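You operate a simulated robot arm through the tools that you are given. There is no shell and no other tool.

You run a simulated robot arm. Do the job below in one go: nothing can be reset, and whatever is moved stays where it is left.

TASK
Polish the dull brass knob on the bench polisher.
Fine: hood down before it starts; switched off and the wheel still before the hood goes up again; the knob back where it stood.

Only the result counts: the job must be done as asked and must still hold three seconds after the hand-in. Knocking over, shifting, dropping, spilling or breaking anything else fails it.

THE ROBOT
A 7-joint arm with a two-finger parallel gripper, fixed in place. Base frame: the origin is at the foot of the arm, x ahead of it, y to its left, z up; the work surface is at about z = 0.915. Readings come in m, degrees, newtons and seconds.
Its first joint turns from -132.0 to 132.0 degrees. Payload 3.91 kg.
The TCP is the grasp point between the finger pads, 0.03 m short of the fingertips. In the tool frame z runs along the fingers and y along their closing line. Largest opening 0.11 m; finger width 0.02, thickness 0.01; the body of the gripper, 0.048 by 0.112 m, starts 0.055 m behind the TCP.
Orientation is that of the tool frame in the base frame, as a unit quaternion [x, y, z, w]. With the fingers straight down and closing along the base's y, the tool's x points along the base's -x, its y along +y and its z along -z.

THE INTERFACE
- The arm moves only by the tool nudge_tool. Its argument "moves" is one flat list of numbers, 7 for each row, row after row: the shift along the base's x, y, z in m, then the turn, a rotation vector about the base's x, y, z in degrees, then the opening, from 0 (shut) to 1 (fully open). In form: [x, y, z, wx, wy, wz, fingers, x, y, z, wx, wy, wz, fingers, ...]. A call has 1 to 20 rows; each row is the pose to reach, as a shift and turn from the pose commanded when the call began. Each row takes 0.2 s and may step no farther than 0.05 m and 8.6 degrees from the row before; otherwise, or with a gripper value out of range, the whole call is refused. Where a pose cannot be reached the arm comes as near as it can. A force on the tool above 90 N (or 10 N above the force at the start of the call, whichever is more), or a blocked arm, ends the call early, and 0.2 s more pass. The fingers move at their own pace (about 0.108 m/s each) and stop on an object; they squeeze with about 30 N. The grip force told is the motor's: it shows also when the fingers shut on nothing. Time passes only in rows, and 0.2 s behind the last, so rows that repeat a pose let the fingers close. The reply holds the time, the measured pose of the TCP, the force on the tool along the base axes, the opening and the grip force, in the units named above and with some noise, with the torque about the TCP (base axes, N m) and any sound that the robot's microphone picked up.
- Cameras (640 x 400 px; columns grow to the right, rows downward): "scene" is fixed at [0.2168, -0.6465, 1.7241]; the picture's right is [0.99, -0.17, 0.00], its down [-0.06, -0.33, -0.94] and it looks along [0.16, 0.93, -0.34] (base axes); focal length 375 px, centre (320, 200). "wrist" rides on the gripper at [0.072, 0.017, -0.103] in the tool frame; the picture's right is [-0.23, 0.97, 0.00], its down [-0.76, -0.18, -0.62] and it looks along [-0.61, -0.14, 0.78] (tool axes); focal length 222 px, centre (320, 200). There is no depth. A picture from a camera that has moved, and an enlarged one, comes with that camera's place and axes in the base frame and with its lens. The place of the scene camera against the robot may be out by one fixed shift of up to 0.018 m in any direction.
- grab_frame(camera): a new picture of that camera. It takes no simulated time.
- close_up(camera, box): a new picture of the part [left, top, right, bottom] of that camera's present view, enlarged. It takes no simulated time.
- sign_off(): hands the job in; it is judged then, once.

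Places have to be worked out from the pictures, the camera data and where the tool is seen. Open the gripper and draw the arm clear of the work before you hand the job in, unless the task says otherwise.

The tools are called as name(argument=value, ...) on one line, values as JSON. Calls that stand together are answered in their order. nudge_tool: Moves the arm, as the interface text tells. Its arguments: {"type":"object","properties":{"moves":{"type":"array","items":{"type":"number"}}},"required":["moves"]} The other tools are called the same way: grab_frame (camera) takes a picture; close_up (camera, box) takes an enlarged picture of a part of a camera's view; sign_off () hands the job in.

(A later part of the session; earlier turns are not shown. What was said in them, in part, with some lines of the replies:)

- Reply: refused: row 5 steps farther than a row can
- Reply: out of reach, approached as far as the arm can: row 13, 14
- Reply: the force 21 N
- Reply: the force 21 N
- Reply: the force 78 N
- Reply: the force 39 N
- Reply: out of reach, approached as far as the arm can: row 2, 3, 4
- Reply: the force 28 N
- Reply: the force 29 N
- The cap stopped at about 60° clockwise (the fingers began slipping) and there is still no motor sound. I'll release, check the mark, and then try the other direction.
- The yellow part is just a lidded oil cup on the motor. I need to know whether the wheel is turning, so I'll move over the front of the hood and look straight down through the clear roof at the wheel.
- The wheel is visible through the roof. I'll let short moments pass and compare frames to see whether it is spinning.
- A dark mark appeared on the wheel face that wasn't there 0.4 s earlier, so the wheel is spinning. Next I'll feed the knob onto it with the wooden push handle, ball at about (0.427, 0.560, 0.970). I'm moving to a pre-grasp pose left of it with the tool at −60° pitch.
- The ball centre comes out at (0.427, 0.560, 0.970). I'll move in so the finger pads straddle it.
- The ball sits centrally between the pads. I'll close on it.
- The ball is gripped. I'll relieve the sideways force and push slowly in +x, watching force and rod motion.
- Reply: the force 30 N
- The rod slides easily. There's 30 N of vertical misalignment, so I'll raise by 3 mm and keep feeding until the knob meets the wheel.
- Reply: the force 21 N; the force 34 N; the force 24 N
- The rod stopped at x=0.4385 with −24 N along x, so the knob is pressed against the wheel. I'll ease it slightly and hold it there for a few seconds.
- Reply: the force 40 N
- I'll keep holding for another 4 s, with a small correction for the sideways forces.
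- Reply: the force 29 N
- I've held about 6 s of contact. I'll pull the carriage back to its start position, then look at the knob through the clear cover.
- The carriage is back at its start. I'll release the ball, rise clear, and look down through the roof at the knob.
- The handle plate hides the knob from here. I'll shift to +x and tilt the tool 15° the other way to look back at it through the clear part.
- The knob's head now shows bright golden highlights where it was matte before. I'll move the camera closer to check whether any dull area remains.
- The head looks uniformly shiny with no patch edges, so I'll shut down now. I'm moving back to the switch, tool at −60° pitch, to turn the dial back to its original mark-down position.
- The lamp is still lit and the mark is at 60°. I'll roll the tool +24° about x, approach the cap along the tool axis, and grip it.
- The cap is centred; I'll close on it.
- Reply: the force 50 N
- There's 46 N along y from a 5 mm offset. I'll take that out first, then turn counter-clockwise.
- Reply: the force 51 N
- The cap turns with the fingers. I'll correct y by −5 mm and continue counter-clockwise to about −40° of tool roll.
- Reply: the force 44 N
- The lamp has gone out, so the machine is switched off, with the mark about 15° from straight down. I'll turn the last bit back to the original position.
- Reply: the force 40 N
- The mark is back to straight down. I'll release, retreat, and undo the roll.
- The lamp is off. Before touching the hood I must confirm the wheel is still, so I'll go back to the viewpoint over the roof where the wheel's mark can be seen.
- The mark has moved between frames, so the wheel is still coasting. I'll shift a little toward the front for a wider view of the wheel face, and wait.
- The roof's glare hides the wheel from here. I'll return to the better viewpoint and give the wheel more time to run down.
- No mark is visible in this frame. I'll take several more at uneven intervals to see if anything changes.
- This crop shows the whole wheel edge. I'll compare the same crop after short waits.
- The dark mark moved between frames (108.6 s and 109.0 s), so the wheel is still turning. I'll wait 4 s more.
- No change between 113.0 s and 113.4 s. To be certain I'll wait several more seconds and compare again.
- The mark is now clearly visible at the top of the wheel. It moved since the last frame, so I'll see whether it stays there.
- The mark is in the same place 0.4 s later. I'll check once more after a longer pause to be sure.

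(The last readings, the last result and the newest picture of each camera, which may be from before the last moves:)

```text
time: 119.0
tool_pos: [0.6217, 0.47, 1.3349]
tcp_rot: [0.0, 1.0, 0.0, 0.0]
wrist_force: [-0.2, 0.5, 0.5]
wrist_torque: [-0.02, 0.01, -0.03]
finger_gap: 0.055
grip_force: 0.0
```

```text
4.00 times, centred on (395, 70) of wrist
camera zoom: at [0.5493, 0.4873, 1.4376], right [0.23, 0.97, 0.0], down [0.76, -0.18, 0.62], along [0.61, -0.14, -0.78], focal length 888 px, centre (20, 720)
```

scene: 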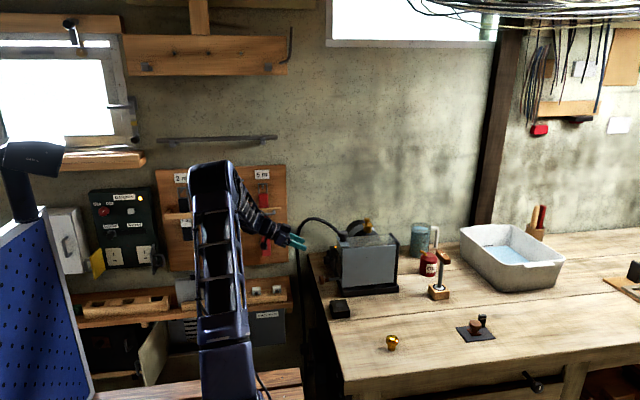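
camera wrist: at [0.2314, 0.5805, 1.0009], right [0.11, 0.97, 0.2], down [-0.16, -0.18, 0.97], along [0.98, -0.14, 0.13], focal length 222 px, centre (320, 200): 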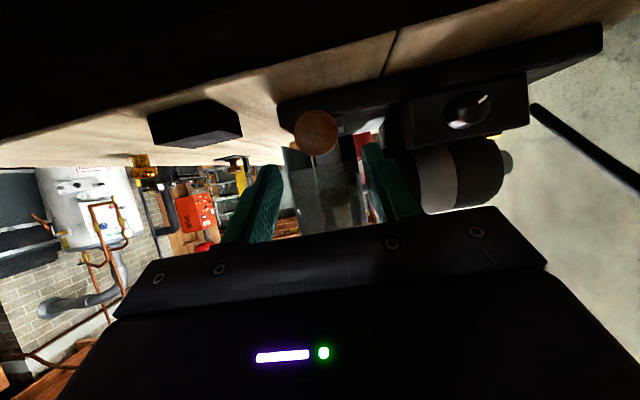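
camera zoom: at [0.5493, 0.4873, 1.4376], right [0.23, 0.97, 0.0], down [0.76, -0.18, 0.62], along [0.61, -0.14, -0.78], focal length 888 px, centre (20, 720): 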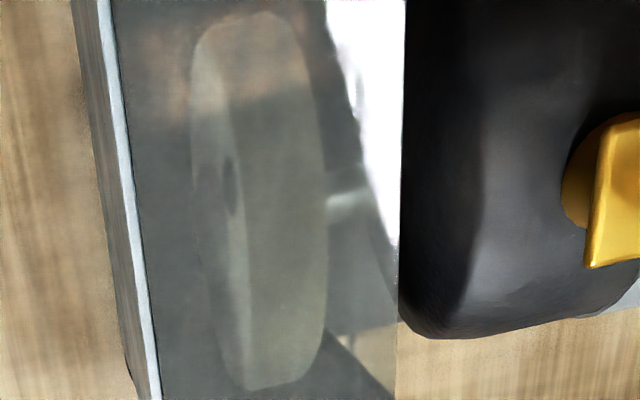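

The mark has stayed put from 117.6 s to 119.0 s, so the wheel is still and the machine is off. Next I'll go to the pre-grasp pose above the hood handle to raise the hood.

nudge_tool(moves=[-0.035, 0.016, 0, 0, -7.5, 0, 0.6, -0.07, 0.032, 0, 0, -15, 0, 0.6, -0.105, 0.048, 0, 0, -22.5, 0, 0.6, -0.14, 0.064, -0.01, 0, -30, 0, 0.6, -0.165, 0.08, -0.04, 0, -30, 0, 0.6, -0.1683, 0.0803, -0.075, 0, -30, 0, 0.6, -0.1683, 0.0803, -0.1, 0, -30, 0, 0.6, -0.1683, 0.0803, -0.1, 0, -30, 0, 0.6])

close_up(camera="wrist", box=[240, 50, 400, 200])

close_up(camera="scene", box=[320, 200, 400, 260])

```text
time: 120.8
tool_pos: [0.4532, 0.5458, 1.2357]
tcp_rot: [0.0, 0.966, -0.001, 0.258]
wrist_force: [-0.6, 0.1, 0.0]
wrist_torque: [-0.02, -0.05, 0.01]
finger_gap: 0.0659
grip_force: 0.1
```

```text
2.67 times, centred on (320, 125) of wrist
camera zoom: at [0.3386, 0.5634, 1.2885], right [0.2, 0.97, 0.11], down [0.35, -0.18, 0.92], along [0.92, -0.14, -0.37], focal length 592 px, centre (320, 400)
```

zoom: 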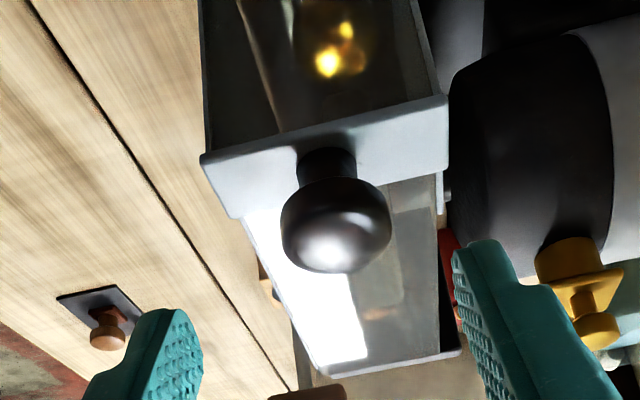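

```text
6.67 times, centred on (360, 230) of scene
camera zoom: at [0.2168, -0.6465, 1.7241], right [0.99, -0.17, 0.0], down [-0.06, -0.33, -0.94], along [0.16, 0.93, -0.34], focal length 2497 px, centre (53, 0)
```

zoom: 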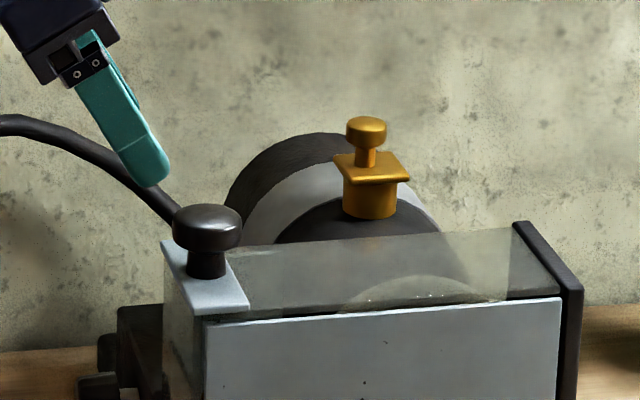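

The head inside shows gold highlights from this side too. The hood handle's centre is at about (0.502, 0.550, 1.158), so I'll move in and close on it.

nudge_tool(moves=[0.014, 0.002, -0.022, 0, 0, 0, 0.6, 0.028, 0.004, -0.044, 0, 0, 0, 0.6, 0.0423, 0.004, -0.0664, 0, 0, 0, 0.6, 0.0423, 0.004, -0.0664, 0, 0, 0, 0.45, 0.0423, 0.004, -0.0664, 0, 0, 0, 0.25, 0.0423, 0.004, -0.0664, 0, 0, 0, 0.25])

close_up(camera="scene", box=[330, 205, 394, 245])

```text
time: 122.2
tool_pos: [0.4946, 0.5515, 1.1678]
tcp_rot: [0.0, 0.966, -0.001, 0.259]
wrist_force: [-3.7, -26.6, -3.6]
wrist_torque: [-0.24, 0.28, -0.37]
finger_gap: 0.0404
grip_force: 12.8
```

```text
10.00 times, centred on (362, 225) of scene
camera zoom: at [0.2168, -0.6465, 1.7241], right [0.99, -0.17, 0.0], down [-0.06, -0.33, -0.94], along [0.16, 0.93, -0.34], focal length 3746 px, centre (-100, -50)
```

zoom: 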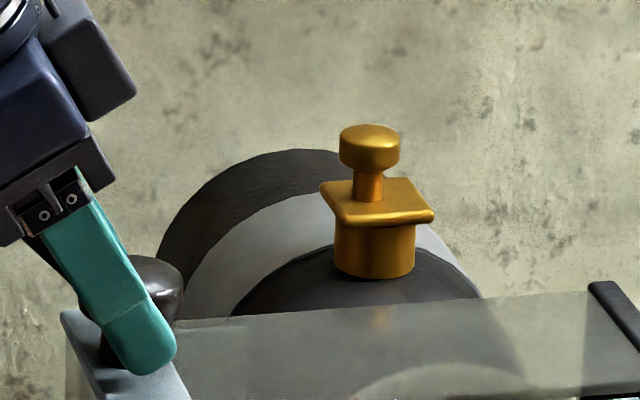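

Only one finger has loaded (27 N sideways). I'll shift −3 mm in y and let the grip settle.

nudge_tool(moves=[0, -0.0015, 0, 0, 0, 0, 0.25, 0, -0.003, 0, 0, 0, 0, 0.25, 0, -0.003, 0, 0, 0, 0, 0.2])

```text
time: 123.0
tool_pos: [0.4949, 0.5493, 1.1689]
tcp_rot: [-0.001, 0.966, 0.001, 0.259]
wrist_force: [0.1, -13.3, -2.0]
wrist_torque: [-0.1, 0.08, -0.1]
finger_gap: 0.0373
grip_force: 44.8
```

The handle is held firmly (0.0373 gap). I'll start raising along the arc about (0.689, 1.121) with radius 0.191, 15° first.

nudge_tool(moves=[0.0018, -0.001, 0.0081, 0, 0, 0, 0.2, 0.0039, -0.001, 0.0162, 0, 0, 0, 0.2, 0.0064, -0.001, 0.0242, 0, 0, 0, 0.2, 0.0092, -0.001, 0.032, 0, 0, 0, 0.2, 0.0124, -0.001, 0.0397, 0, 0, 0, 0.2, 0.0158, -0.001, 0.0473, 0, 0, 0, 0.2])

close_up(camera="scene", box=[320, 190, 430, 300])

```text
time: 124.4
tool_pos: [0.5104, 0.55, 1.2156]
tcp_rot: [0.0, 0.966, 0.001, 0.26]
wrist_force: [-23.5, 9.5, -0.2]
wrist_torque: [0.15, 1.35, 0.07]
finger_gap: 0.0374
grip_force: 45.0
```

```text
3.64 times, centred on (375, 245) of scene
camera zoom: at [0.2168, -0.6465, 1.7241], right [0.99, -0.17, 0.0], down [-0.06, -0.33, -0.94], along [0.16, 0.93, -0.34], focal length 1362 px, centre (120, 36)
```

zoom: 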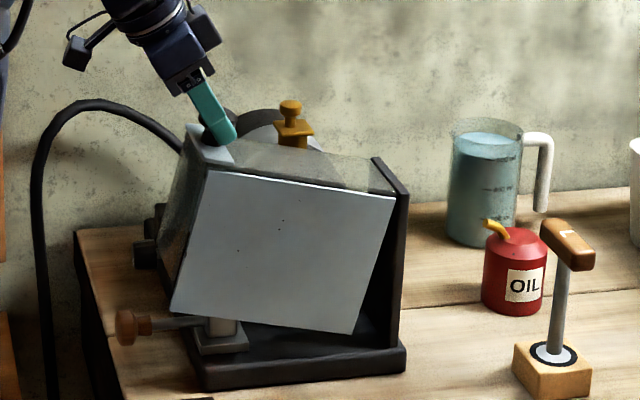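

The hood is rising. I'm slightly inside the arc, so I'll shift −2 mm in x and continue 25°.

nudge_tool(moves=[0.0015, 0, 0.0074, 0, 0, 0, 0.2, 0.0058, 0, 0.0146, 0, 0, 0, 0.2, 0.0102, 0, 0.0217, 0, 0, 0, 0.2, 0.015, 0, 0.0285, 0, 0, 0, 0.2, 0.02, 0, 0.0352, 0, 0, 0, 0.2, 0.0254, 0, 0.0416, 0, 0, 0, 0.2, 0.031, 0, 0.0477, 0, 0, 0, 0.2, 0.0368, 0, 0.0537, 0, 0, 0, 0.2, 0.043, 0, 0.0593, 0, 0, 0, 0.2, 0.0493, 0, 0.0647, 0, 0, 0, 0.2])

close_up(camera="scene", box=[330, 170, 430, 270])

```text
time: 126.6
tool_pos: [0.5592, 0.5503, 1.2813]
tcp_rot: [-0.001, 0.966, 0.0, 0.259]
wrist_force: [-17.9, 11.4, 4.8]
wrist_torque: [0.22, 1.46, 0.06]
finger_gap: 0.0375
grip_force: 44.4
```

```text
4.00 times, centred on (380, 220) of scene
camera zoom: at [0.2168, -0.6465, 1.7241], right [0.99, -0.17, 0.0], down [-0.06, -0.33, -0.94], along [0.16, 0.93, -0.34], focal length 1498 px, centre (80, 120)
```

zoom: 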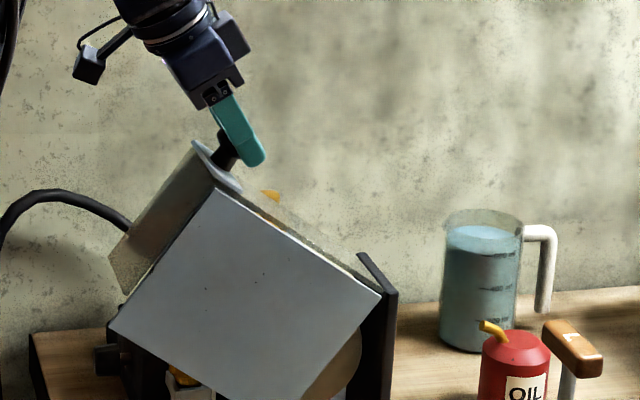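

Tracking well, with the hood about 40° up. I'll continue another 25° and ease the tool pitch slightly toward −25° for clearance to the roof edge later on.

nudge_tool(moves=[0.0061, 0, 0.0058, 0, 0.5, 0, 0.2, 0.0129, 0, 0.0108, 0, 1.0, 0, 0.2, 0.0202, 0, 0.0155, 0, 1.5, 0, 0.2, 0.0275, 0, 0.0199, 0, 2.0, 0, 0.2, 0.0349, 0, 0.0239, 0, 2.5, 0, 0.2, 0.0426, 0, 0.0275, 0, 3.0, 0, 0.2, 0.0503, 0, 0.0308, 0, 3.5, 0, 0.2, 0.0581, 0, 0.0339, 0, 4.0, 0, 0.2, 0.066, 0, 0.0366, 0, 4.5, 0, 0.2, 0.0741, 0, 0.0389, 0, 5.0, 0, 0.2])

close_up(camera="scene", box=[340, 150, 440, 260])

```text
time: 128.8
tool_pos: [0.6321, 0.55, 1.3202]
tcp_rot: [0.0, 0.976, 0.0, 0.217]
wrist_force: [-9.7, 27.5, 7.7]
wrist_torque: [0.36, 0.97, -0.03]
finger_gap: 0.0344
grip_force: 44.9
```

```text
3.64 times, centred on (390, 205) of scene
camera zoom: at [0.2168, -0.6465, 1.7241], right [0.99, -0.17, 0.0], down [-0.06, -0.33, -0.94], along [0.16, 0.93, -0.34], focal length 1362 px, centre (66, 182)
```

zoom: 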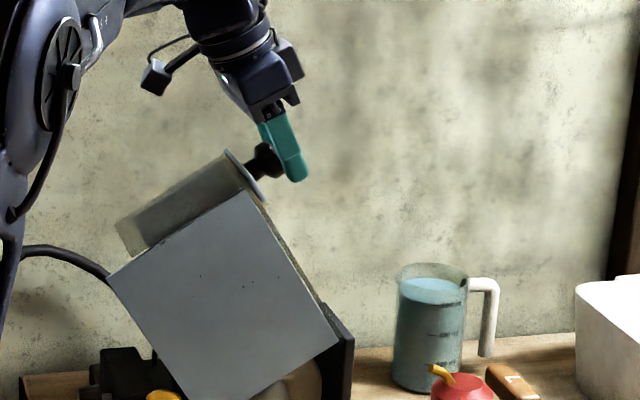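

The fingers have crept to the edge of the handle head. The hood holds by itself here, so I'll loosen and look before regripping.

nudge_tool(moves=[0, 0, 0, 0, 0, 0, 0.38, 0, 0, 0, 0, 0, 0, 0.55, 0, 0, 0, 0, 0, 0, 0.55])

close_up(camera="scene", box=[352, 175, 400, 205])

close_up(camera="wrist", box=[240, 100, 400, 200])

```text
time: 129.6
tool_pos: [0.6334, 0.5487, 1.3194]
tcp_rot: [0.0, 0.976, 0.0, 0.216]
wrist_force: [-0.3, -0.8, 0.3]
wrist_torque: [0.01, 0.0, -0.03]
finger_gap: 0.0604
grip_force: 0.1
```

```text
13.33 times, centred on (376, 190) of scene
camera zoom: at [0.2168, -0.6465, 1.7241], right [0.99, -0.17, 0.0], down [-0.06, -0.33, -0.94], along [0.16, 0.93, -0.34], focal length 4994 px, centre (-427, 333)
```

zoom: 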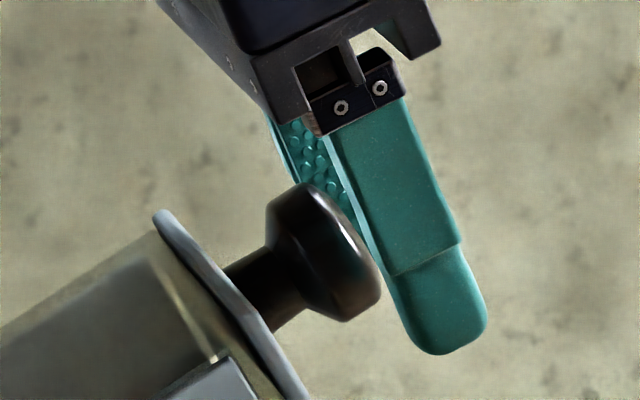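

```text
4.00 times, centred on (320, 150) of wrist
camera zoom: at [0.5243, 0.5654, 1.3831], right [0.21, 0.97, 0.1], down [0.43, -0.18, 0.89], along [0.88, -0.14, -0.45], focal length 888 px, centre (320, 400)
```

zoom: 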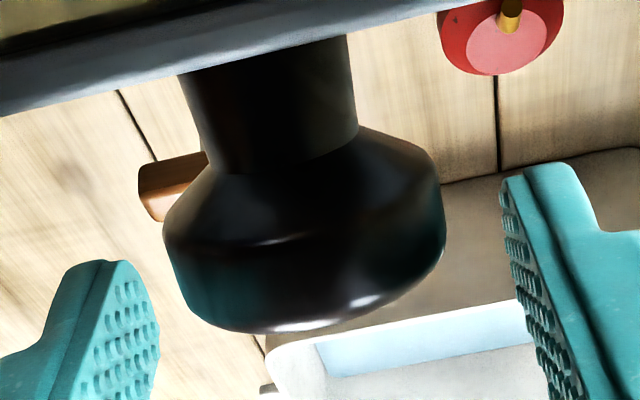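

The hood stays where it is. I'll recentre on the handle and re-pitch the tool to −60° around it, so that from here the tool can rotate together with the hood and avoid twisting in the grip.

nudge_tool(moves=[-0.0155, 0.001, -0.0022, 0, 0, 0, 0.6, -0.0171, 0.001, -0.0028, 0, -7.5, 0, 0.6, -0.0185, 0.001, -0.0038, 0, -15, 0, 0.6, -0.0197, 0.001, -0.005, 0, -22.5, 0, 0.6, -0.0207, 0.001, -0.0063, 0, -30, 0, 0.6, -0.0214, 0.001, -0.0073, 0, -35, 0, 0.6, -0.0214, 0.001, -0.0073, 0, -35, 0, 0.6])

close_up(camera="scene", box=[352, 175, 400, 205])

close_up(camera="wrist", box=[240, 100, 400, 200])

```text
time: 131.2
tool_pos: [0.614, 0.5498, 1.3127]
tcp_rot: [-0.001, 0.865, 0.001, 0.501]
wrist_force: [-0.3, 0.4, 0.5]
wrist_torque: [0.01, -0.01, -0.02]
finger_gap: 0.066
grip_force: 0.1
```

```text
13.33 times, centred on (376, 190) of scene
camera zoom: at [0.2168, -0.6465, 1.7241], right [0.99, -0.17, 0.0], down [-0.06, -0.33, -0.94], along [0.16, 0.93, -0.34], focal length 4994 px, centre (-427, 333)
```

zoom: 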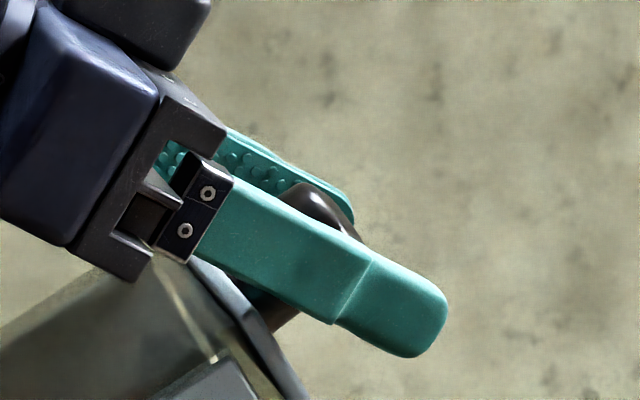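

```text
4.00 times, centred on (320, 150) of wrist
camera zoom: at [0.4879, 0.5668, 1.3013], right [0.11, 0.97, 0.2], down [-0.16, -0.18, 0.97], along [0.98, -0.14, 0.14], focal length 888 px, centre (320, 400)
```

zoom: 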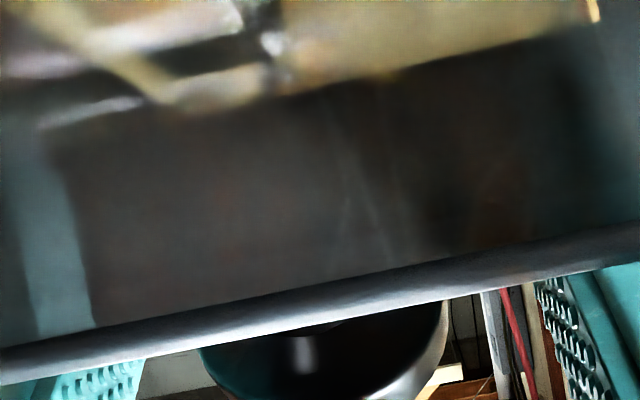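

The fingers straddle the head without touching anything, and the head is about 4 mm low in the pads. I'll shift slightly and close.

nudge_tool(moves=[-0.0015, 0, -0.0025, 0, 0, 0, 0.6, -0.0015, 0, -0.0025, 0, 0, 0, 0.4, -0.0015, 0, -0.0025, 0, 0, 0, 0.22, -0.0015, 0, -0.0025, 0, 0, 0, 0.22])

```text
time: 132.2
tool_pos: [0.612, 0.5487, 1.3099]
tcp_rot: [0.0, 0.866, 0.0, 0.501]
wrist_force: [-0.3, 5.4, -1.1]
wrist_torque: [0.07, -0.2, 0.11]
finger_gap: 0.0375
grip_force: 44.9
```

A solid grip (0.0375 gap). Now I'll rotate the tool together with the hood about its pivot, 20° first.

nudge_tool(moves=[0.0082, 0.0005, 0.0032, 0, 2.5, 0, 0.22, 0.0167, 0.0005, 0.006, 0, 5, 0, 0.22, 0.0252, 0.0005, 0.0084, 0, 7.5, 0, 0.22, 0.0339, 0.0005, 0.0105, 0, 10, 0, 0.22, 0.0426, 0.0005, 0.0122, 0, 12.5, 0, 0.22, 0.0514, 0.0005, 0.0135, 0, 15, 0, 0.22, 0.0603, 0.0005, 0.0144, 0, 17.5, 0, 0.22, 0.0692, 0.0005, 0.015, 0, 20, 0, 0.22])

close_up(camera="scene", box=[340, 150, 440, 260])

```text
time: 134.0
tool_pos: [0.6808, 0.5497, 1.3262]
tcp_rot: [0.0, 0.94, 0.001, 0.342]
wrist_force: [-2.3, -2.1, 29.2]
wrist_torque: [-0.05, -0.34, -0.25]
finger_gap: 0.0372
grip_force: 45.3
```

```text
3.64 times, centred on (390, 205) of scene
camera zoom: at [0.2168, -0.6465, 1.7241], right [0.99, -0.17, 0.0], down [-0.06, -0.33, -0.94], along [0.16, 0.93, -0.34], focal length 1362 px, centre (66, 182)
```

zoom: 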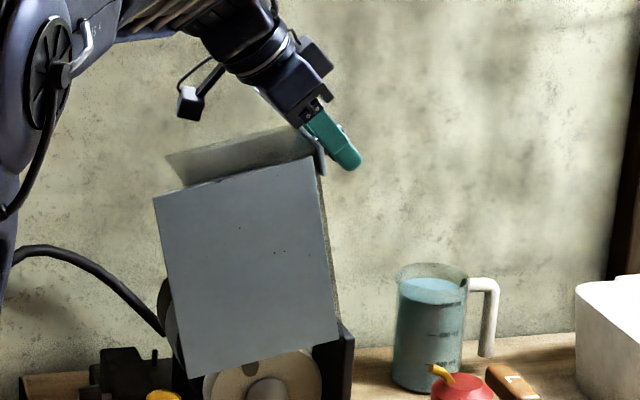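

The hood is following cleanly, now near vertical, with the wheel's mark still in the same place. I'll add 3 mm in z and go another 15°.

nudge_tool(moves=[0.0089, 0, 0.0025, 0, 2.5, 0, 0.22, 0.0178, 0, 0.0029, 0, 5, 0, 0.22, 0.0266, 0, 0.0022, 0, 7.5, 0, 0.22, 0.0355, 0, 0.0012, 0, 10, 0, 0.22, 0.0443, 0, -0.0002, 0, 12.5, 0, 0.22, 0.053, 0, -0.002, 0, 15, 0, 0.22])

close_up(camera="scene", box=[340, 150, 440, 260])

```text
time: 135.4
tool_pos: [0.7325, 0.5504, 1.323]
tcp_rot: [0.001, 0.976, 0.0, 0.217]
wrist_force: [-4.4, -7.6, 5.1]
wrist_torque: [0.11, 0.49, -0.32]
finger_gap: 0.0373
grip_force: 44.9
```

```text
3.64 times, centred on (390, 205) of scene
camera zoom: at [0.2168, -0.6465, 1.7241], right [0.99, -0.17, 0.0], down [-0.06, -0.33, -0.94], along [0.16, 0.93, -0.34], focal length 1362 px, centre (66, 182)
```

zoom: 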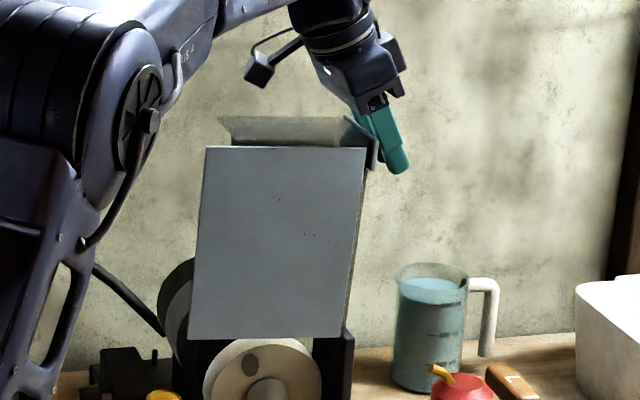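

About 6° remain to the original raised position. I'll do the last part gently and watch for the stop.

nudge_tool(moves=[0.0043, 0, -0.001, 0, 1.25, 0, 0.22, 0.0086, 0, -0.0021, 0, 2.5, 0, 0.22, 0.0129, 0, -0.0033, 0, 3.75, 0, 0.22, 0.0172, 0, -0.0047, 0, 5, 0, 0.22])

close_up(camera="scene", box=[340, 150, 440, 260])

```text
time: 136.4
tool_pos: [0.7511, 0.5499, 1.319]
tcp_rot: [0.0, 0.985, 0.001, 0.174]
wrist_force: [-3.1, -6.7, 16.1]
wrist_torque: [0.0, 0.95, -0.24]
finger_gap: 0.0374
grip_force: 44.9
```

```text
3.64 times, centred on (390, 205) of scene
camera zoom: at [0.2168, -0.6465, 1.7241], right [0.99, -0.17, 0.0], down [-0.06, -0.33, -0.94], along [0.16, 0.93, -0.34], focal length 1362 px, centre (66, 182)
```

zoom: 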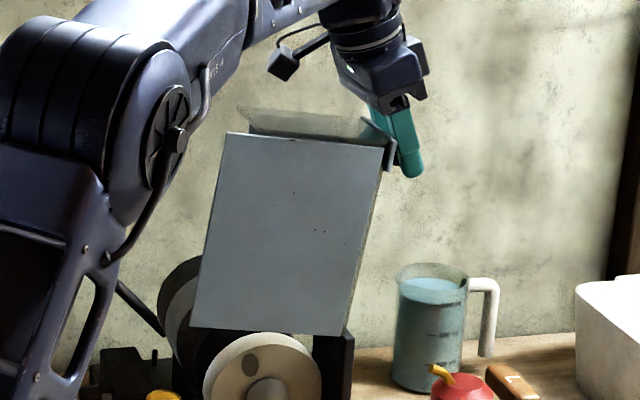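

The hood is within about 1.5° of its original raised position. One more small step, then I'll release the handle.

nudge_tool(moves=[0.003, 0, -0.0005, 0, 0.8, 0, 0.22, 0.0055, 0, -0.001, 0, 1.5, 0, 0.22, 0.0055, 0, -0.001, 0, 1.5, 0, 0.22])

close_up(camera="scene", box=[340, 150, 440, 260])

```text
time: 137.2
tool_pos: [0.7543, 0.5504, 1.3174]
tcp_rot: [0.0, 0.987, -0.001, 0.16]
wrist_force: [-23.6, -25.2, -1.8]
wrist_torque: [-0.37, 0.0, -0.19]
finger_gap: 0.0374
grip_force: 44.4
```

```text
3.64 times, centred on (390, 205) of scene
camera zoom: at [0.2168, -0.6465, 1.7241], right [0.99, -0.17, 0.0], down [-0.06, -0.33, -0.94], along [0.16, 0.93, -0.34], focal length 1362 px, centre (66, 182)
```

zoom: 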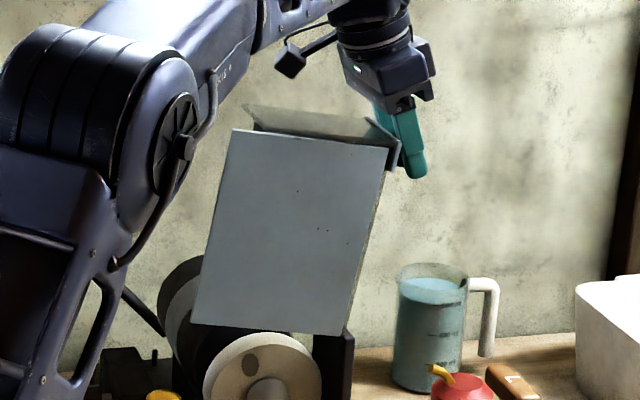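

The force along −x shows the hood is against its raised stop, matching the original position. I'll open and lift straight up away from the handle.

nudge_tool(moves=[0, 0, 0, 0, 0, 0, 0.4, 0, 0, 0, 0, 0, 0, 0.6, 0, 0, 0, 0, 0, 0, 0.6, 0, 0, 0.03, 0, 0, 0, 0.6, -0.005, 0, 0.065, 0, 0, 0, 0.6, -0.02, 0, 0.1, 0, -4, 0, 0.6, -0.05, 0, 0.12, 0, -8, 0, 0.6, -0.09, 0, 0.125, 0, -11.6, 0, 0.6])

close_up(camera="scene", box=[320, 160, 440, 300])

```text
time: 139.0
tool_pos: [0.669, 0.5514, 1.4391]
tcp_rot: [0.001, 0.966, -0.001, 0.258]
wrist_force: [0.4, 1.1, 0.1]
wrist_torque: [-0.02, 0.02, 0.0]
finger_gap: 0.0659
grip_force: 0.1
```

```text
2.86 times, centred on (380, 230) of scene
camera zoom: at [0.2168, -0.6465, 1.7241], right [0.99, -0.17, 0.0], down [-0.06, -0.33, -0.94], along [0.16, 0.93, -0.34], focal length 1070 px, centre (149, 114)
```

zoom: 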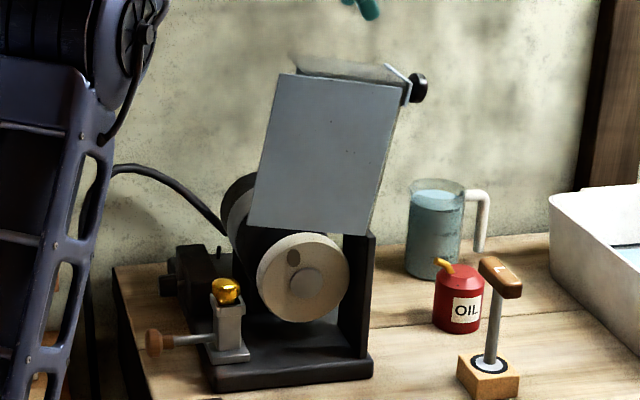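

The hood stays up and the knob's head is bright gold. I'll inspect it closely for any remaining dull areas.

close_up(camera="scene", box=[335, 245, 390, 279])

close_up(camera="scene", box=[375, 325, 407, 357])

close_up(camera="wrist", box=[200, 0, 440, 130])

```text
11.64 times, centred on (362, 262) of scene
camera zoom: at [0.2168, -0.6465, 1.7241], right [0.99, -0.17, 0.0], down [-0.06, -0.33, -0.94], along [0.16, 0.93, -0.34], focal length 4358 px, centre (-174, -522)
```

zoom: 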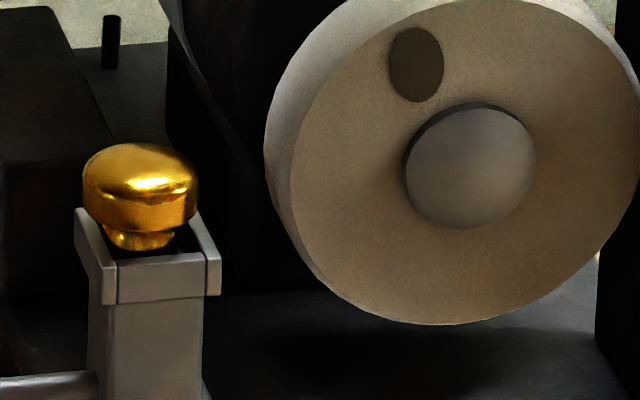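

```text
12.50 times, centred on (391, 341) of scene
camera zoom: at [0.2168, -0.6465, 1.7241], right [0.99, -0.17, 0.0], down [-0.06, -0.33, -0.94], along [0.16, 0.93, -0.34], focal length 4682 px, centre (-568, -1562)
```

zoom: 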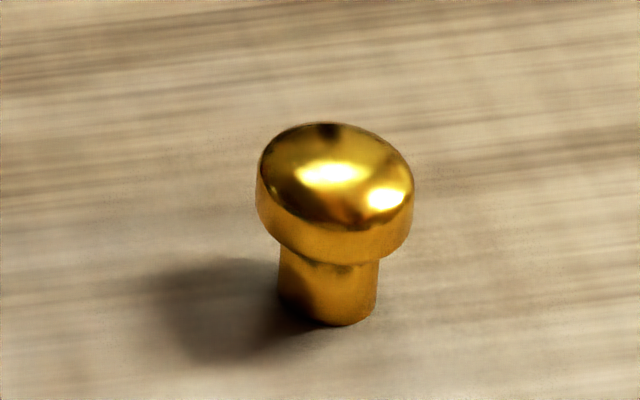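

```text
2.67 times, centred on (320, 65) of wrist
camera zoom: at [0.554, 0.5697, 1.4918], right [0.2, 0.97, 0.11], down [0.35, -0.18, 0.92], along [0.92, -0.14, -0.37], focal length 592 px, centre (320, 560)
```

zoom: 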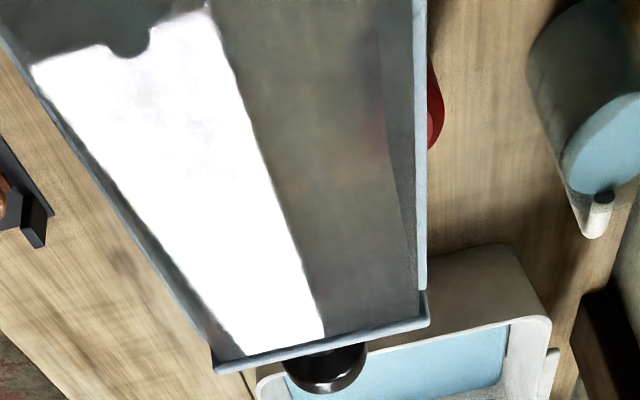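

The knob is bright brass all over, just like the finished one beside it. It moved about 3 mm in −x within the socket under wheel pressure. I'll go round the left of the hood to a pre-grasp pose above it.

nudge_tool(moves=[-0.045, 0, 0, 0, 0, 0, 0.5, -0.09, 0, 0, 0, 0, 0, 0.5, -0.135, 0.003, 0, 0, 0, 0, 0.5, -0.18, 0.005, 0, 0, 0, 0, 0.5, -0.215, 0.0096, -0.02, 0, 0, 0, 0.5, -0.217, 0.0096, -0.065, 0, 0, 0, 0.5, -0.217, 0.0096, -0.11, 0, 0, 0, 0.5, -0.217, 0.0096, -0.155, 0, 0, 0, 0.5, -0.217, 0.0096, -0.2, 0, 0, 0, 0.5, -0.217, 0.0096, -0.245, 0, 0, 0, 0.5, -0.205, 0.0096, -0.285, 0, 0, 0, 0.5, -0.197, 0.0096, -0.305, 0, 0, 0, 0.5, -0.197, 0.0096, -0.305, 0, 0, 0, 0.5])

close_up(camera="wrist", box=[240, 60, 400, 200])

close_up(camera="scene", box=[325, 240, 395, 285])

```text
time: 141.8
tool_pos: [0.4684, 0.5585, 1.1366]
tcp_rot: [0.0, 0.966, 0.001, 0.26]
wrist_force: [-0.6, -0.2, 0.4]
wrist_torque: [0.01, -0.05, 0.03]
finger_gap: 0.055
grip_force: 0.1
```

```text
2.86 times, centred on (320, 130) of wrist
camera zoom: at [0.3537, 0.5767, 1.1884], right [0.2, 0.97, 0.11], down [0.35, -0.18, 0.92], along [0.92, -0.14, -0.37], focal length 635 px, centre (320, 400)
```

zoom: 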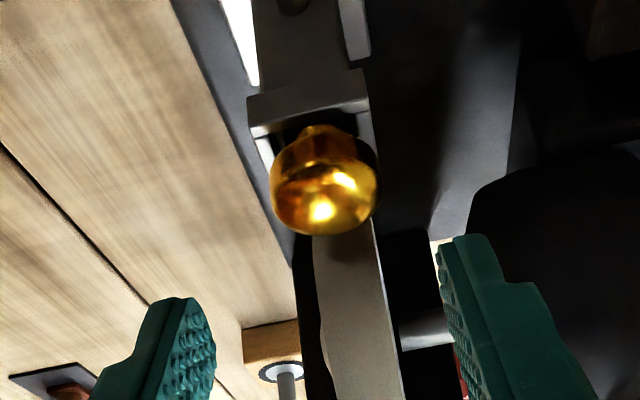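

```text
8.89 times, centred on (360, 262) of scene
camera zoom: at [0.2168, -0.6465, 1.7241], right [0.99, -0.17, 0.0], down [-0.06, -0.33, -0.94], along [0.16, 0.93, -0.34], focal length 3329 px, centre (-36, -356)
```

zoom: 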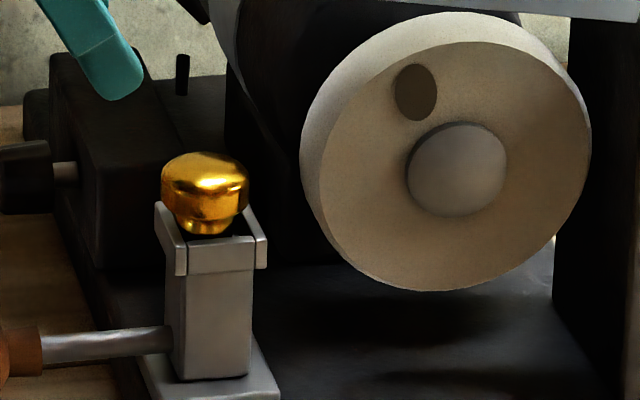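

The knob is gold from this side as well, centred at about (0.521, 0.561). I'll move in along the tool axis to the same relative grasp as before.

nudge_tool(moves=[0.0145, 0.001, -0.024, 0, 0, 0, 0.5, 0.029, 0.002, -0.048, 0, 0, 0, 0.5, 0.0435, 0.0025, -0.0716, 0, 0, 0, 0.5, 0.0435, 0.0025, -0.0716, 0, 0, 0, 0.5])

close_up(camera="wrist", box=[260, 80, 390, 200])

close_up(camera="scene", box=[335, 245, 390, 279])

```text
time: 142.8
tool_pos: [0.5131, 0.5621, 1.0641]
tcp_rot: [0.0, 0.966, 0.0, 0.259]
wrist_force: [-0.6, -0.8, -0.2]
wrist_torque: [-0.04, 0.05, -0.02]
finger_gap: 0.055
grip_force: 0.0
```

```text
3.33 times, centred on (325, 140) of wrist
camera zoom: at [0.3987, 0.5788, 1.1177], right [0.2, 0.97, 0.11], down [0.35, -0.18, 0.92], along [0.92, -0.14, -0.37], focal length 740 px, centre (303, 400)
```

zoom: 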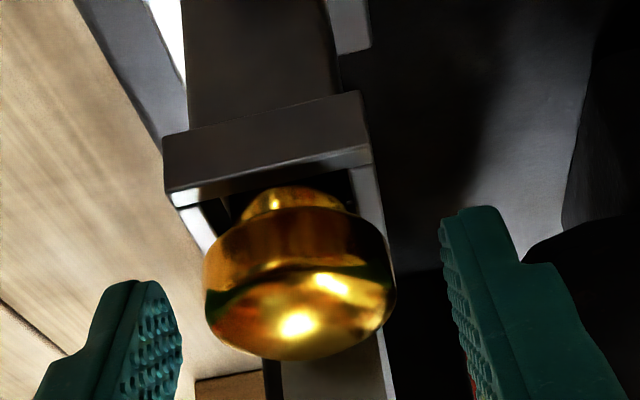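

```text
11.64 times, centred on (362, 262) of scene
camera zoom: at [0.2168, -0.6465, 1.7241], right [0.99, -0.17, 0.0], down [-0.06, -0.33, -0.94], along [0.16, 0.93, -0.34], focal length 4358 px, centre (-174, -522)
```

zoom: 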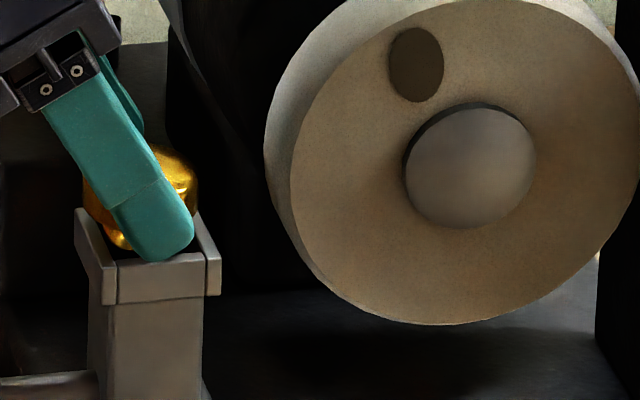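

The knob is centred between the fingers. I'll close on it.

nudge_tool(moves=[0, -0.001, 0, 0, 0, 0, 0.4, 0, -0.001, 0, 0, 0, 0, 0.2, 0, -0.001, 0, 0, 0, 0, 0.2])

close_up(camera="wrist", box=[260, 80, 390, 200])

```text
time: 143.6
tool_pos: [0.5125, 0.5615, 1.0653]
tcp_rot: [0.0, 0.966, 0.0, 0.26]
wrist_force: [0.4, -0.4, 0.5]
wrist_torque: [-0.01, 0.02, 0.01]
finger_gap: 0.0367
grip_force: 30.0
```

```text
3.33 times, centred on (325, 140) of wrist
camera zoom: at [0.3981, 0.5789, 1.1182], right [0.2, 0.97, 0.11], down [0.35, -0.18, 0.92], along [0.92, -0.14, -0.37], focal length 740 px, centre (303, 400)
```

zoom: 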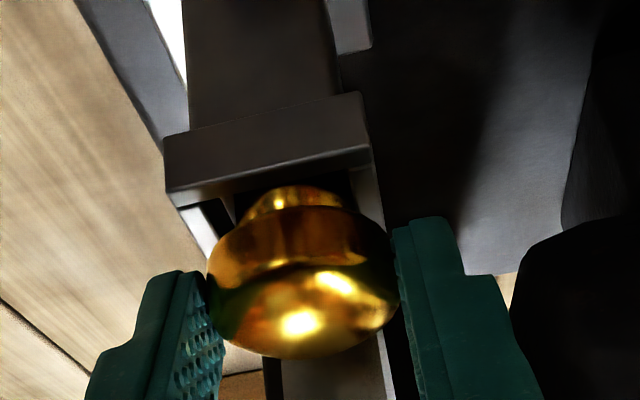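

I have the knob (0.0367 gap), sitting in the fingers almost exactly as when I first picked it up. I'll lift it straight out and carry it back above its original spot.

nudge_tool(moves=[0, 0, 0.02, 0, 0, 0, 0.2, 0, 0, 0.045, 0, 0, 0, 0.2, -0.015, 0, 0.075, 0, 0, 0, 0.2, -0.04, -0.005, 0.085, 0, 0, 0, 0.2, -0.05, -0.04, 0.087, 0, 0, 0, 0.2, -0.05, -0.08, 0.087, 0, 0, 0, 0.2, -0.05, -0.12, 0.087, 0, 0, 0, 0.2, -0.035, -0.155, 0.087, 0, 0, 0, 0.2, -0.01, -0.18, 0.087, 0, 0, 0, 0.2, 0.02, -0.2, 0.087, 0, 0, 0, 0.2, 0.05, -0.215, 0.087, 0, 0, 0, 0.2, 0.063, -0.2193, 0.08, 0, 0, 0, 0.2, 0.063, -0.2193, 0.08, 0, 0, 0, 0.2])

close_up(camera="scene", box=[330, 240, 430, 350])

grab_frame(camera="wrist")

```text
time: 146.4
tool_pos: [0.5756, 0.3443, 1.1446]
tcp_rot: [0.0, 0.966, 0.0, 0.26]
wrist_force: [0.4, -0.4, -0.9]
wrist_torque: [0.03, 0.01, -0.01]
finger_gap: 0.0368
grip_force: 29.9
```

```text
3.64 times, centred on (380, 295) of scene
camera zoom: at [0.2168, -0.6465, 1.7241], right [0.99, -0.17, 0.0], down [-0.06, -0.33, -0.94], along [0.16, 0.93, -0.34], focal length 1362 px, centre (102, -146)
```

zoom: 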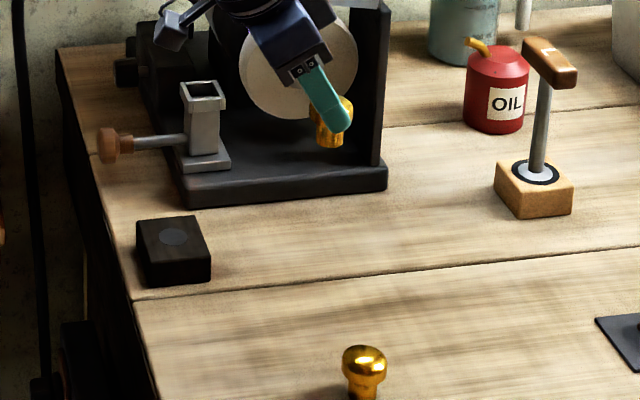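

```text
taken
camera wrist: at [0.4613, 0.3613, 1.1969], right [0.2, 0.97, 0.11], down [0.35, -0.18, 0.92], along [0.92, -0.14, -0.37], focal length 222 px, centre (320, 200)
```

wrist: 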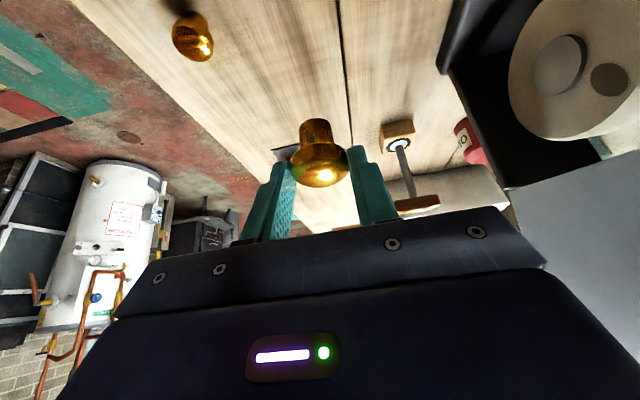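

I'm above the original spot. I'll lower to about 1.5 cm above the bench, correcting y by −2 mm.

nudge_tool(moves=[0, -0.001, -0.04, 0, 0, 0, 0.2, 0, -0.002, -0.08, 0, 0, 0, 0.2, 0, -0.002, -0.12, 0, 0, 0, 0.2, 0, -0.002, -0.15, 0, 0, 0, 0.2, 0, -0.002, -0.165, 0, 0, 0, 0.2, 0, -0.002, -0.165, 0, 0, 0, 0.2])

close_up(camera="scene", box=[360, 300, 410, 360])

```text
time: 147.8
tool_pos: [0.578, 0.3394, 0.9798]
tcp_rot: [0.0, 0.966, 0.0, 0.26]
wrist_force: [0.4, -0.4, -0.5]
wrist_torque: [0.04, 0.02, -0.02]
finger_gap: 0.0367
grip_force: 30.3
```

```text
6.67 times, centred on (385, 330) of scene
camera zoom: at [0.2168, -0.6465, 1.7241], right [0.99, -0.17, 0.0], down [-0.06, -0.33, -0.94], along [0.16, 0.93, -0.34], focal length 2497 px, centre (-113, -667)
```

zoom: 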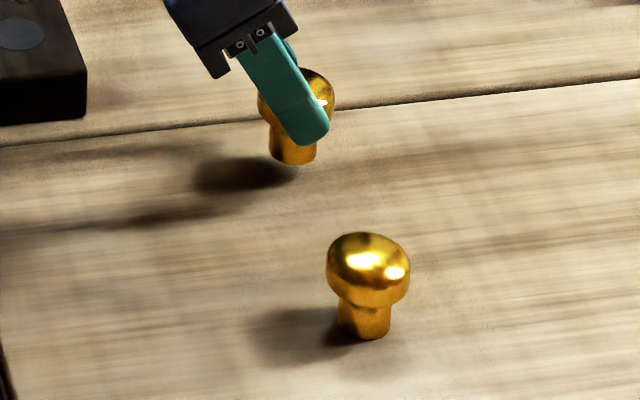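

Compared with the first picture, it's lined up to within about 1–2 mm. I'll make a small correction and lower slowly until it touches down.

nudge_tool(moves=[-0.0015, 0.0015, -0.004, 0, 0, 0, 0.2, -0.0015, 0.0015, -0.008, 0, 0, 0, 0.2, -0.0015, 0.0015, -0.01, 0, 0, 0, 0.2])

close_up(camera="scene", box=[360, 300, 410, 360])

```text
time: 148.6
tool_pos: [0.5743, 0.3414, 0.9703]
tcp_rot: [0.0, 0.966, 0.0, 0.26]
wrist_force: [0.0, 0.1, -0.2]
wrist_torque: [0.0, 0.02, -0.01]
finger_gap: 0.0368
grip_force: 29.9
```

```text
6.67 times, centred on (385, 330) of scene
camera zoom: at [0.2168, -0.6465, 1.7241], right [0.99, -0.17, 0.0], down [-0.06, -0.33, -0.94], along [0.16, 0.93, -0.34], focal length 2497 px, centre (-113, -667)
```

zoom: 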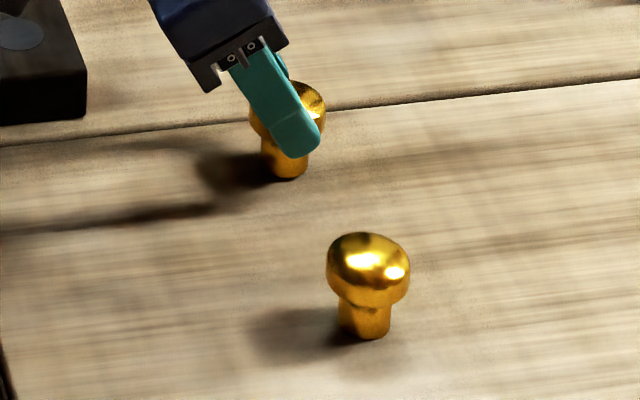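

It's now about 2 mm short in x and 2–3 mm above the bench. I'll correct and continue down gently.

nudge_tool(moves=[0.0022, 0, -0.0005, 0, 0, 0, 0.2, 0.0022, 0, -0.0015, 0, 0, 0, 0.2, 0.0022, 0, -0.0025, 0, 0, 0, 0.2])

close_up(camera="scene", box=[360, 300, 410, 360])

```text
time: 149.4
tool_pos: [0.5763, 0.3414, 0.9681]
tcp_rot: [0.0, 0.966, 0.0, 0.26]
wrist_force: [-1.6, 0.6, -1.4]
wrist_torque: [-0.01, 0.01, -0.01]
finger_gap: 0.0367
grip_force: 30.1
```

```text
6.67 times, centred on (385, 330) of scene
camera zoom: at [0.2168, -0.6465, 1.7241], right [0.99, -0.17, 0.0], down [-0.06, -0.33, -0.94], along [0.16, 0.93, -0.34], focal length 2497 px, centre (-113, -667)
```

zoom: 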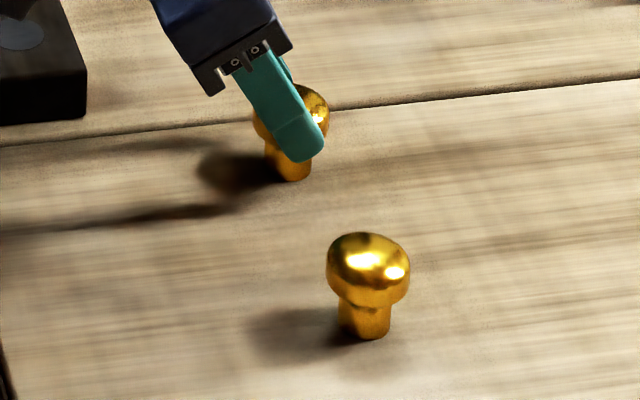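

Nearly there: the stem is within a millimetre of the original picture. I'll go down the last 1–2 mm to feel contact.

nudge_tool(moves=[0.0005, 0, -0.001, 0, 0, 0, 0.2, 0.0005, 0, -0.002, 0, 0, 0, 0.2])

```text
time: 150.0
tool_pos: [0.5777, 0.3418, 0.9673]
tcp_rot: [0.001, 0.966, 0.0, 0.26]
wrist_force: [0.8, -5.3, 12.8]
wrist_torque: [-0.15, -0.14, -0.06]
finger_gap: 0.0369
grip_force: 29.9
```

Contact at 12.8 N, so the knob stands on the bench. I'll relieve the pressure, open, and retreat along the tool axis.

nudge_tool(moves=[0, 0, 0.0012, 0, 0, 0, 0.2, 0, 0, 0.0012, 0, 0, 0, 0.4, 0, 0, 0.0012, 0, 0, 0, 0.6, 0, 0, 0.0012, 0, 0, 0, 0.6, -0.01, 0, 0.0173, 0, 0, 0, 0.6, -0.025, 0, 0.0433, 0, 0, 0, 0.6, -0.045, 0, 0.08, 0, 0, 0, 0.6, -0.06, 0, 0.12, 0, 0, 0, 0.6, -0.07, 0, 0.16, 0, 0, 0, 0.6])

close_up(camera="scene", box=[360, 300, 410, 360])

grab_frame(camera="scene")

```text
time: 152.0
tool_pos: [0.5073, 0.3423, 1.1245]
tcp_rot: [-0.001, 0.966, -0.001, 0.259]
wrist_force: [-0.3, 0.3, -0.7]
wrist_torque: [-0.02, -0.01, 0.0]
finger_gap: 0.0657
grip_force: 0.0
```

```text
6.67 times, centred on (385, 330) of scene
camera zoom: at [0.2168, -0.6465, 1.7241], right [0.99, -0.17, 0.0], down [-0.06, -0.33, -0.94], along [0.16, 0.93, -0.34], focal length 2497 px, centre (-113, -667)
```

zoom: 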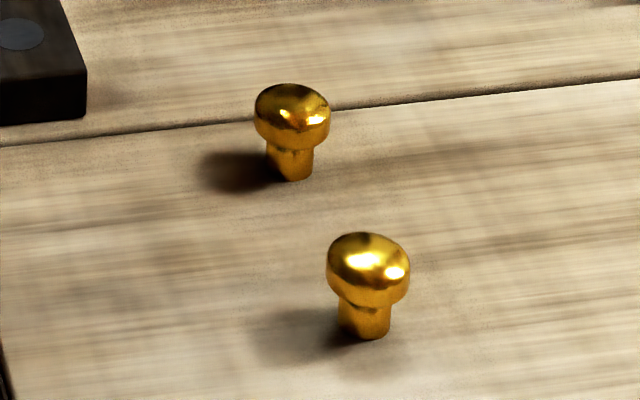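

```text
taken
```

scene: 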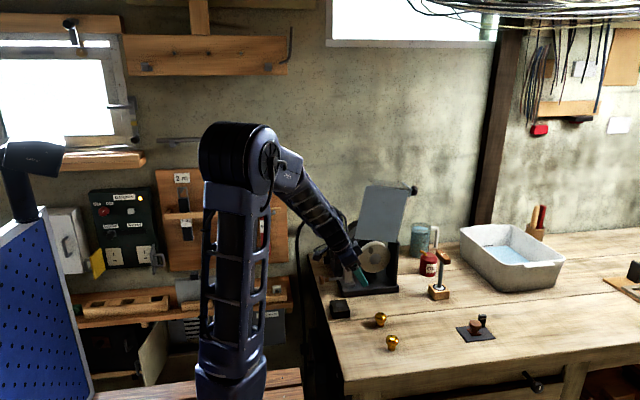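

The polished knob stands where it was (head at the same pixels as the first picture), and everything else looks undisturbed. I'll raise the arm clear, back to its starting area.

nudge_tool(moves=[0, 0, 0.045, 0, 5, 0, 0.8, 0, 0.0, 0.09, 0, 10, 0, 1, 0, 0.0, 0.135, 0, 15, 0, 1, 0, 0.005, 0.18, 0, 20, 0, 1, 0, 0.01, 0.225, 0, 25, 0, 1, 0, 0.015, 0.27, 0, 30, 0, 1, 0, 0.02, 0.315, 0, 30, 0, 1, 0, 0.025, 0.36, 0, 30, 0, 1, 0, 0.025, 0.4, 0, 30, 0, 1, 0, 0.025, 0.4, 0, 30, 0, 1])

grab_frame(camera="wrist")

close_up(camera="scene", box=[300, 170, 460, 310])

close_up(camera="scene", box=[320, 270, 520, 395])

```text
time: 154.2
tool_pos: [0.5058, 0.3661, 1.526]
tcp_rot: [0.0, 1.0, 0.0, 0.001]
wrist_force: [0.3, 0.2, -0.5]
wrist_torque: [-0.01, -0.03, -0.01]
finger_gap: 0.1103
grip_force: 0.1
```

```text
taken
camera wrist: at [0.4333, 0.3836, 1.6291], right [0.23, 0.97, 0.0], down [0.76, -0.18, 0.62], along [0.61, -0.14, -0.78], focal length 222 px, centre (320, 200)
```

wrist: 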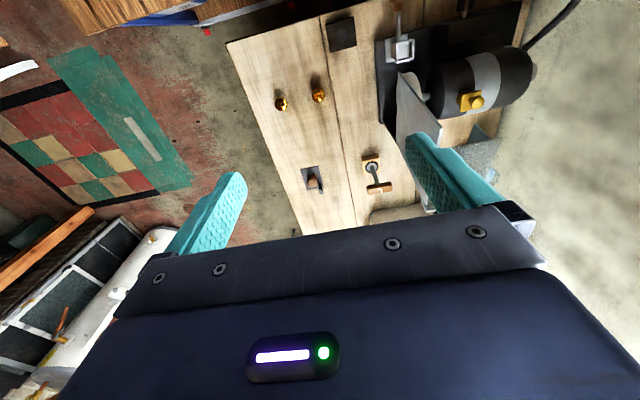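

```text
2.86 times, centred on (380, 240) of scene
camera zoom: at [0.2168, -0.6465, 1.7241], right [0.99, -0.17, 0.0], down [-0.06, -0.33, -0.94], along [0.16, 0.93, -0.34], focal length 1070 px, centre (149, 86)
```

zoom: 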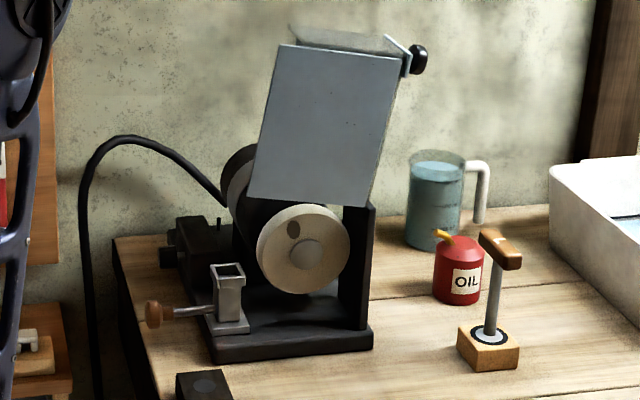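

```text
3.20 times, centred on (420, 332) of scene
camera zoom: at [0.2168, -0.6465, 1.7241], right [0.99, -0.17, 0.0], down [-0.06, -0.33, -0.94], along [0.16, 0.93, -0.34], focal length 1199 px, centre (0, -224)
```

zoom: 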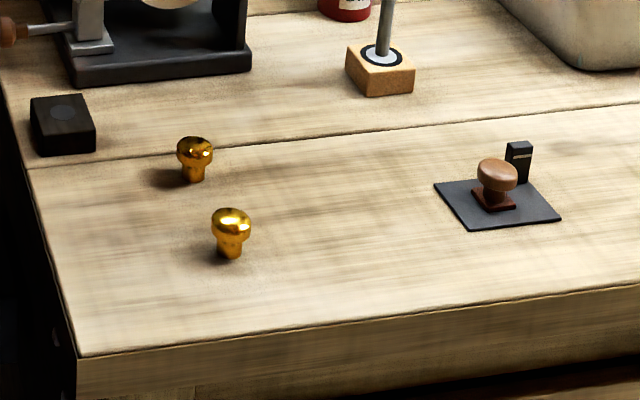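

Everything matches the opening pictures. One last check of the switch area to confirm the lamp is off and the dial is back.

close_up(camera="scene", box=[335, 235, 391, 270])

close_up(camera="wrist", box=[370, 0, 530, 110])

```text
11.43 times, centred on (363, 252) of scene
camera zoom: at [0.2168, -0.6465, 1.7241], right [0.99, -0.17, 0.0], down [-0.06, -0.33, -0.94], along [0.16, 0.93, -0.34], focal length 4281 px, centre (-171, -400)
```

zoom: 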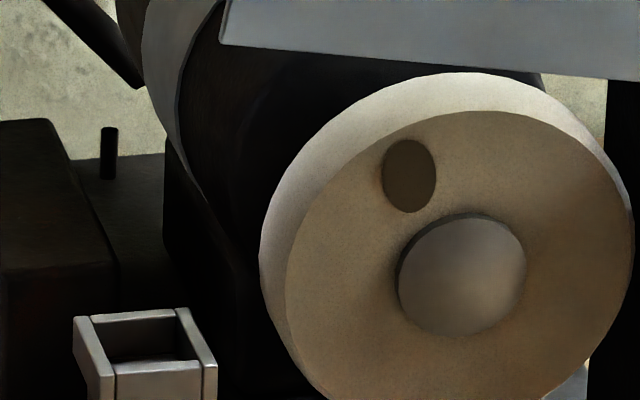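

```text
3.64 times, centred on (450, 55) of wrist
camera zoom: at [0.4333, 0.3836, 1.6291], right [0.23, 0.97, 0.0], down [0.76, -0.18, 0.62], along [0.61, -0.14, -0.78], focal length 808 px, centre (-153, 727)
```

zoom: 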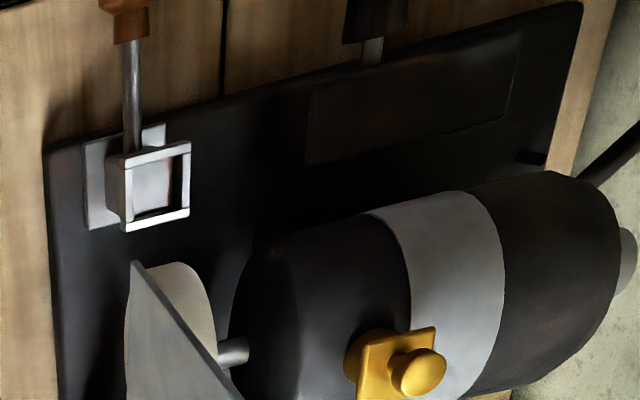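

close_up(camera="scene", box=[315, 240, 363, 270])

```text
13.33 times, centred on (339, 255) of scene
camera zoom: at [0.2168, -0.6465, 1.7241], right [0.99, -0.17, 0.0], down [-0.06, -0.33, -0.94], along [0.16, 0.93, -0.34], focal length 4994 px, centre (67, -533)
```

zoom: 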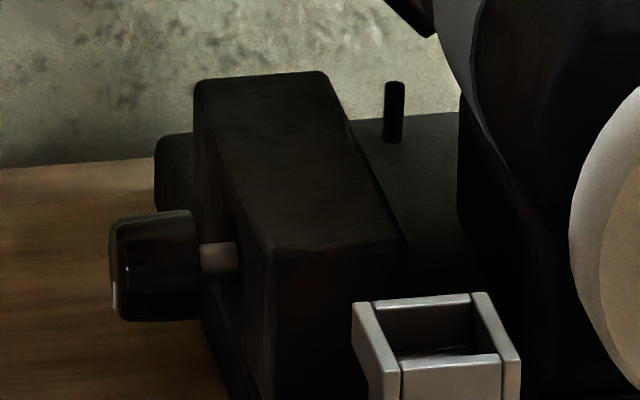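

The dial's mark points down, the lamp is out, the wheel is still and the hood is up. The socket is empty, the polished knob is back in its place, and the arm is clear with the gripper open. I'm handing the job in.

sign_off()

```text
The job is handed in.
```

The brass knob is polished and back where it stood, within about 1–3 mm of its original spot. I handed the job in, but the reply only confirmed the hand-in, so I don't have the result.

- **Start:** the hood was fully down, on its stop, before I switched the polisher on. The microphone picked up nothing, so I confirmed it was running from the lamp on the switch box and the moving mark on the wheel.
- **Polishing:** I held the knob against the wheel for about 6 seconds. Afterwards its head looked bright gold from every angle I could see, like the finished knob next to it.
- **Stop:** I turned the dial back until the lamp went out. The wheel coasted for around 20 seconds, and I raised the hood only after its mark had stayed put in three pictures over 1.4 seconds.
- **Final state:** the hood is up, the polisher is off and the feed handle is back at its start. Everything else on the bench matches the opening pictures. The arm is clear with the gripper open.
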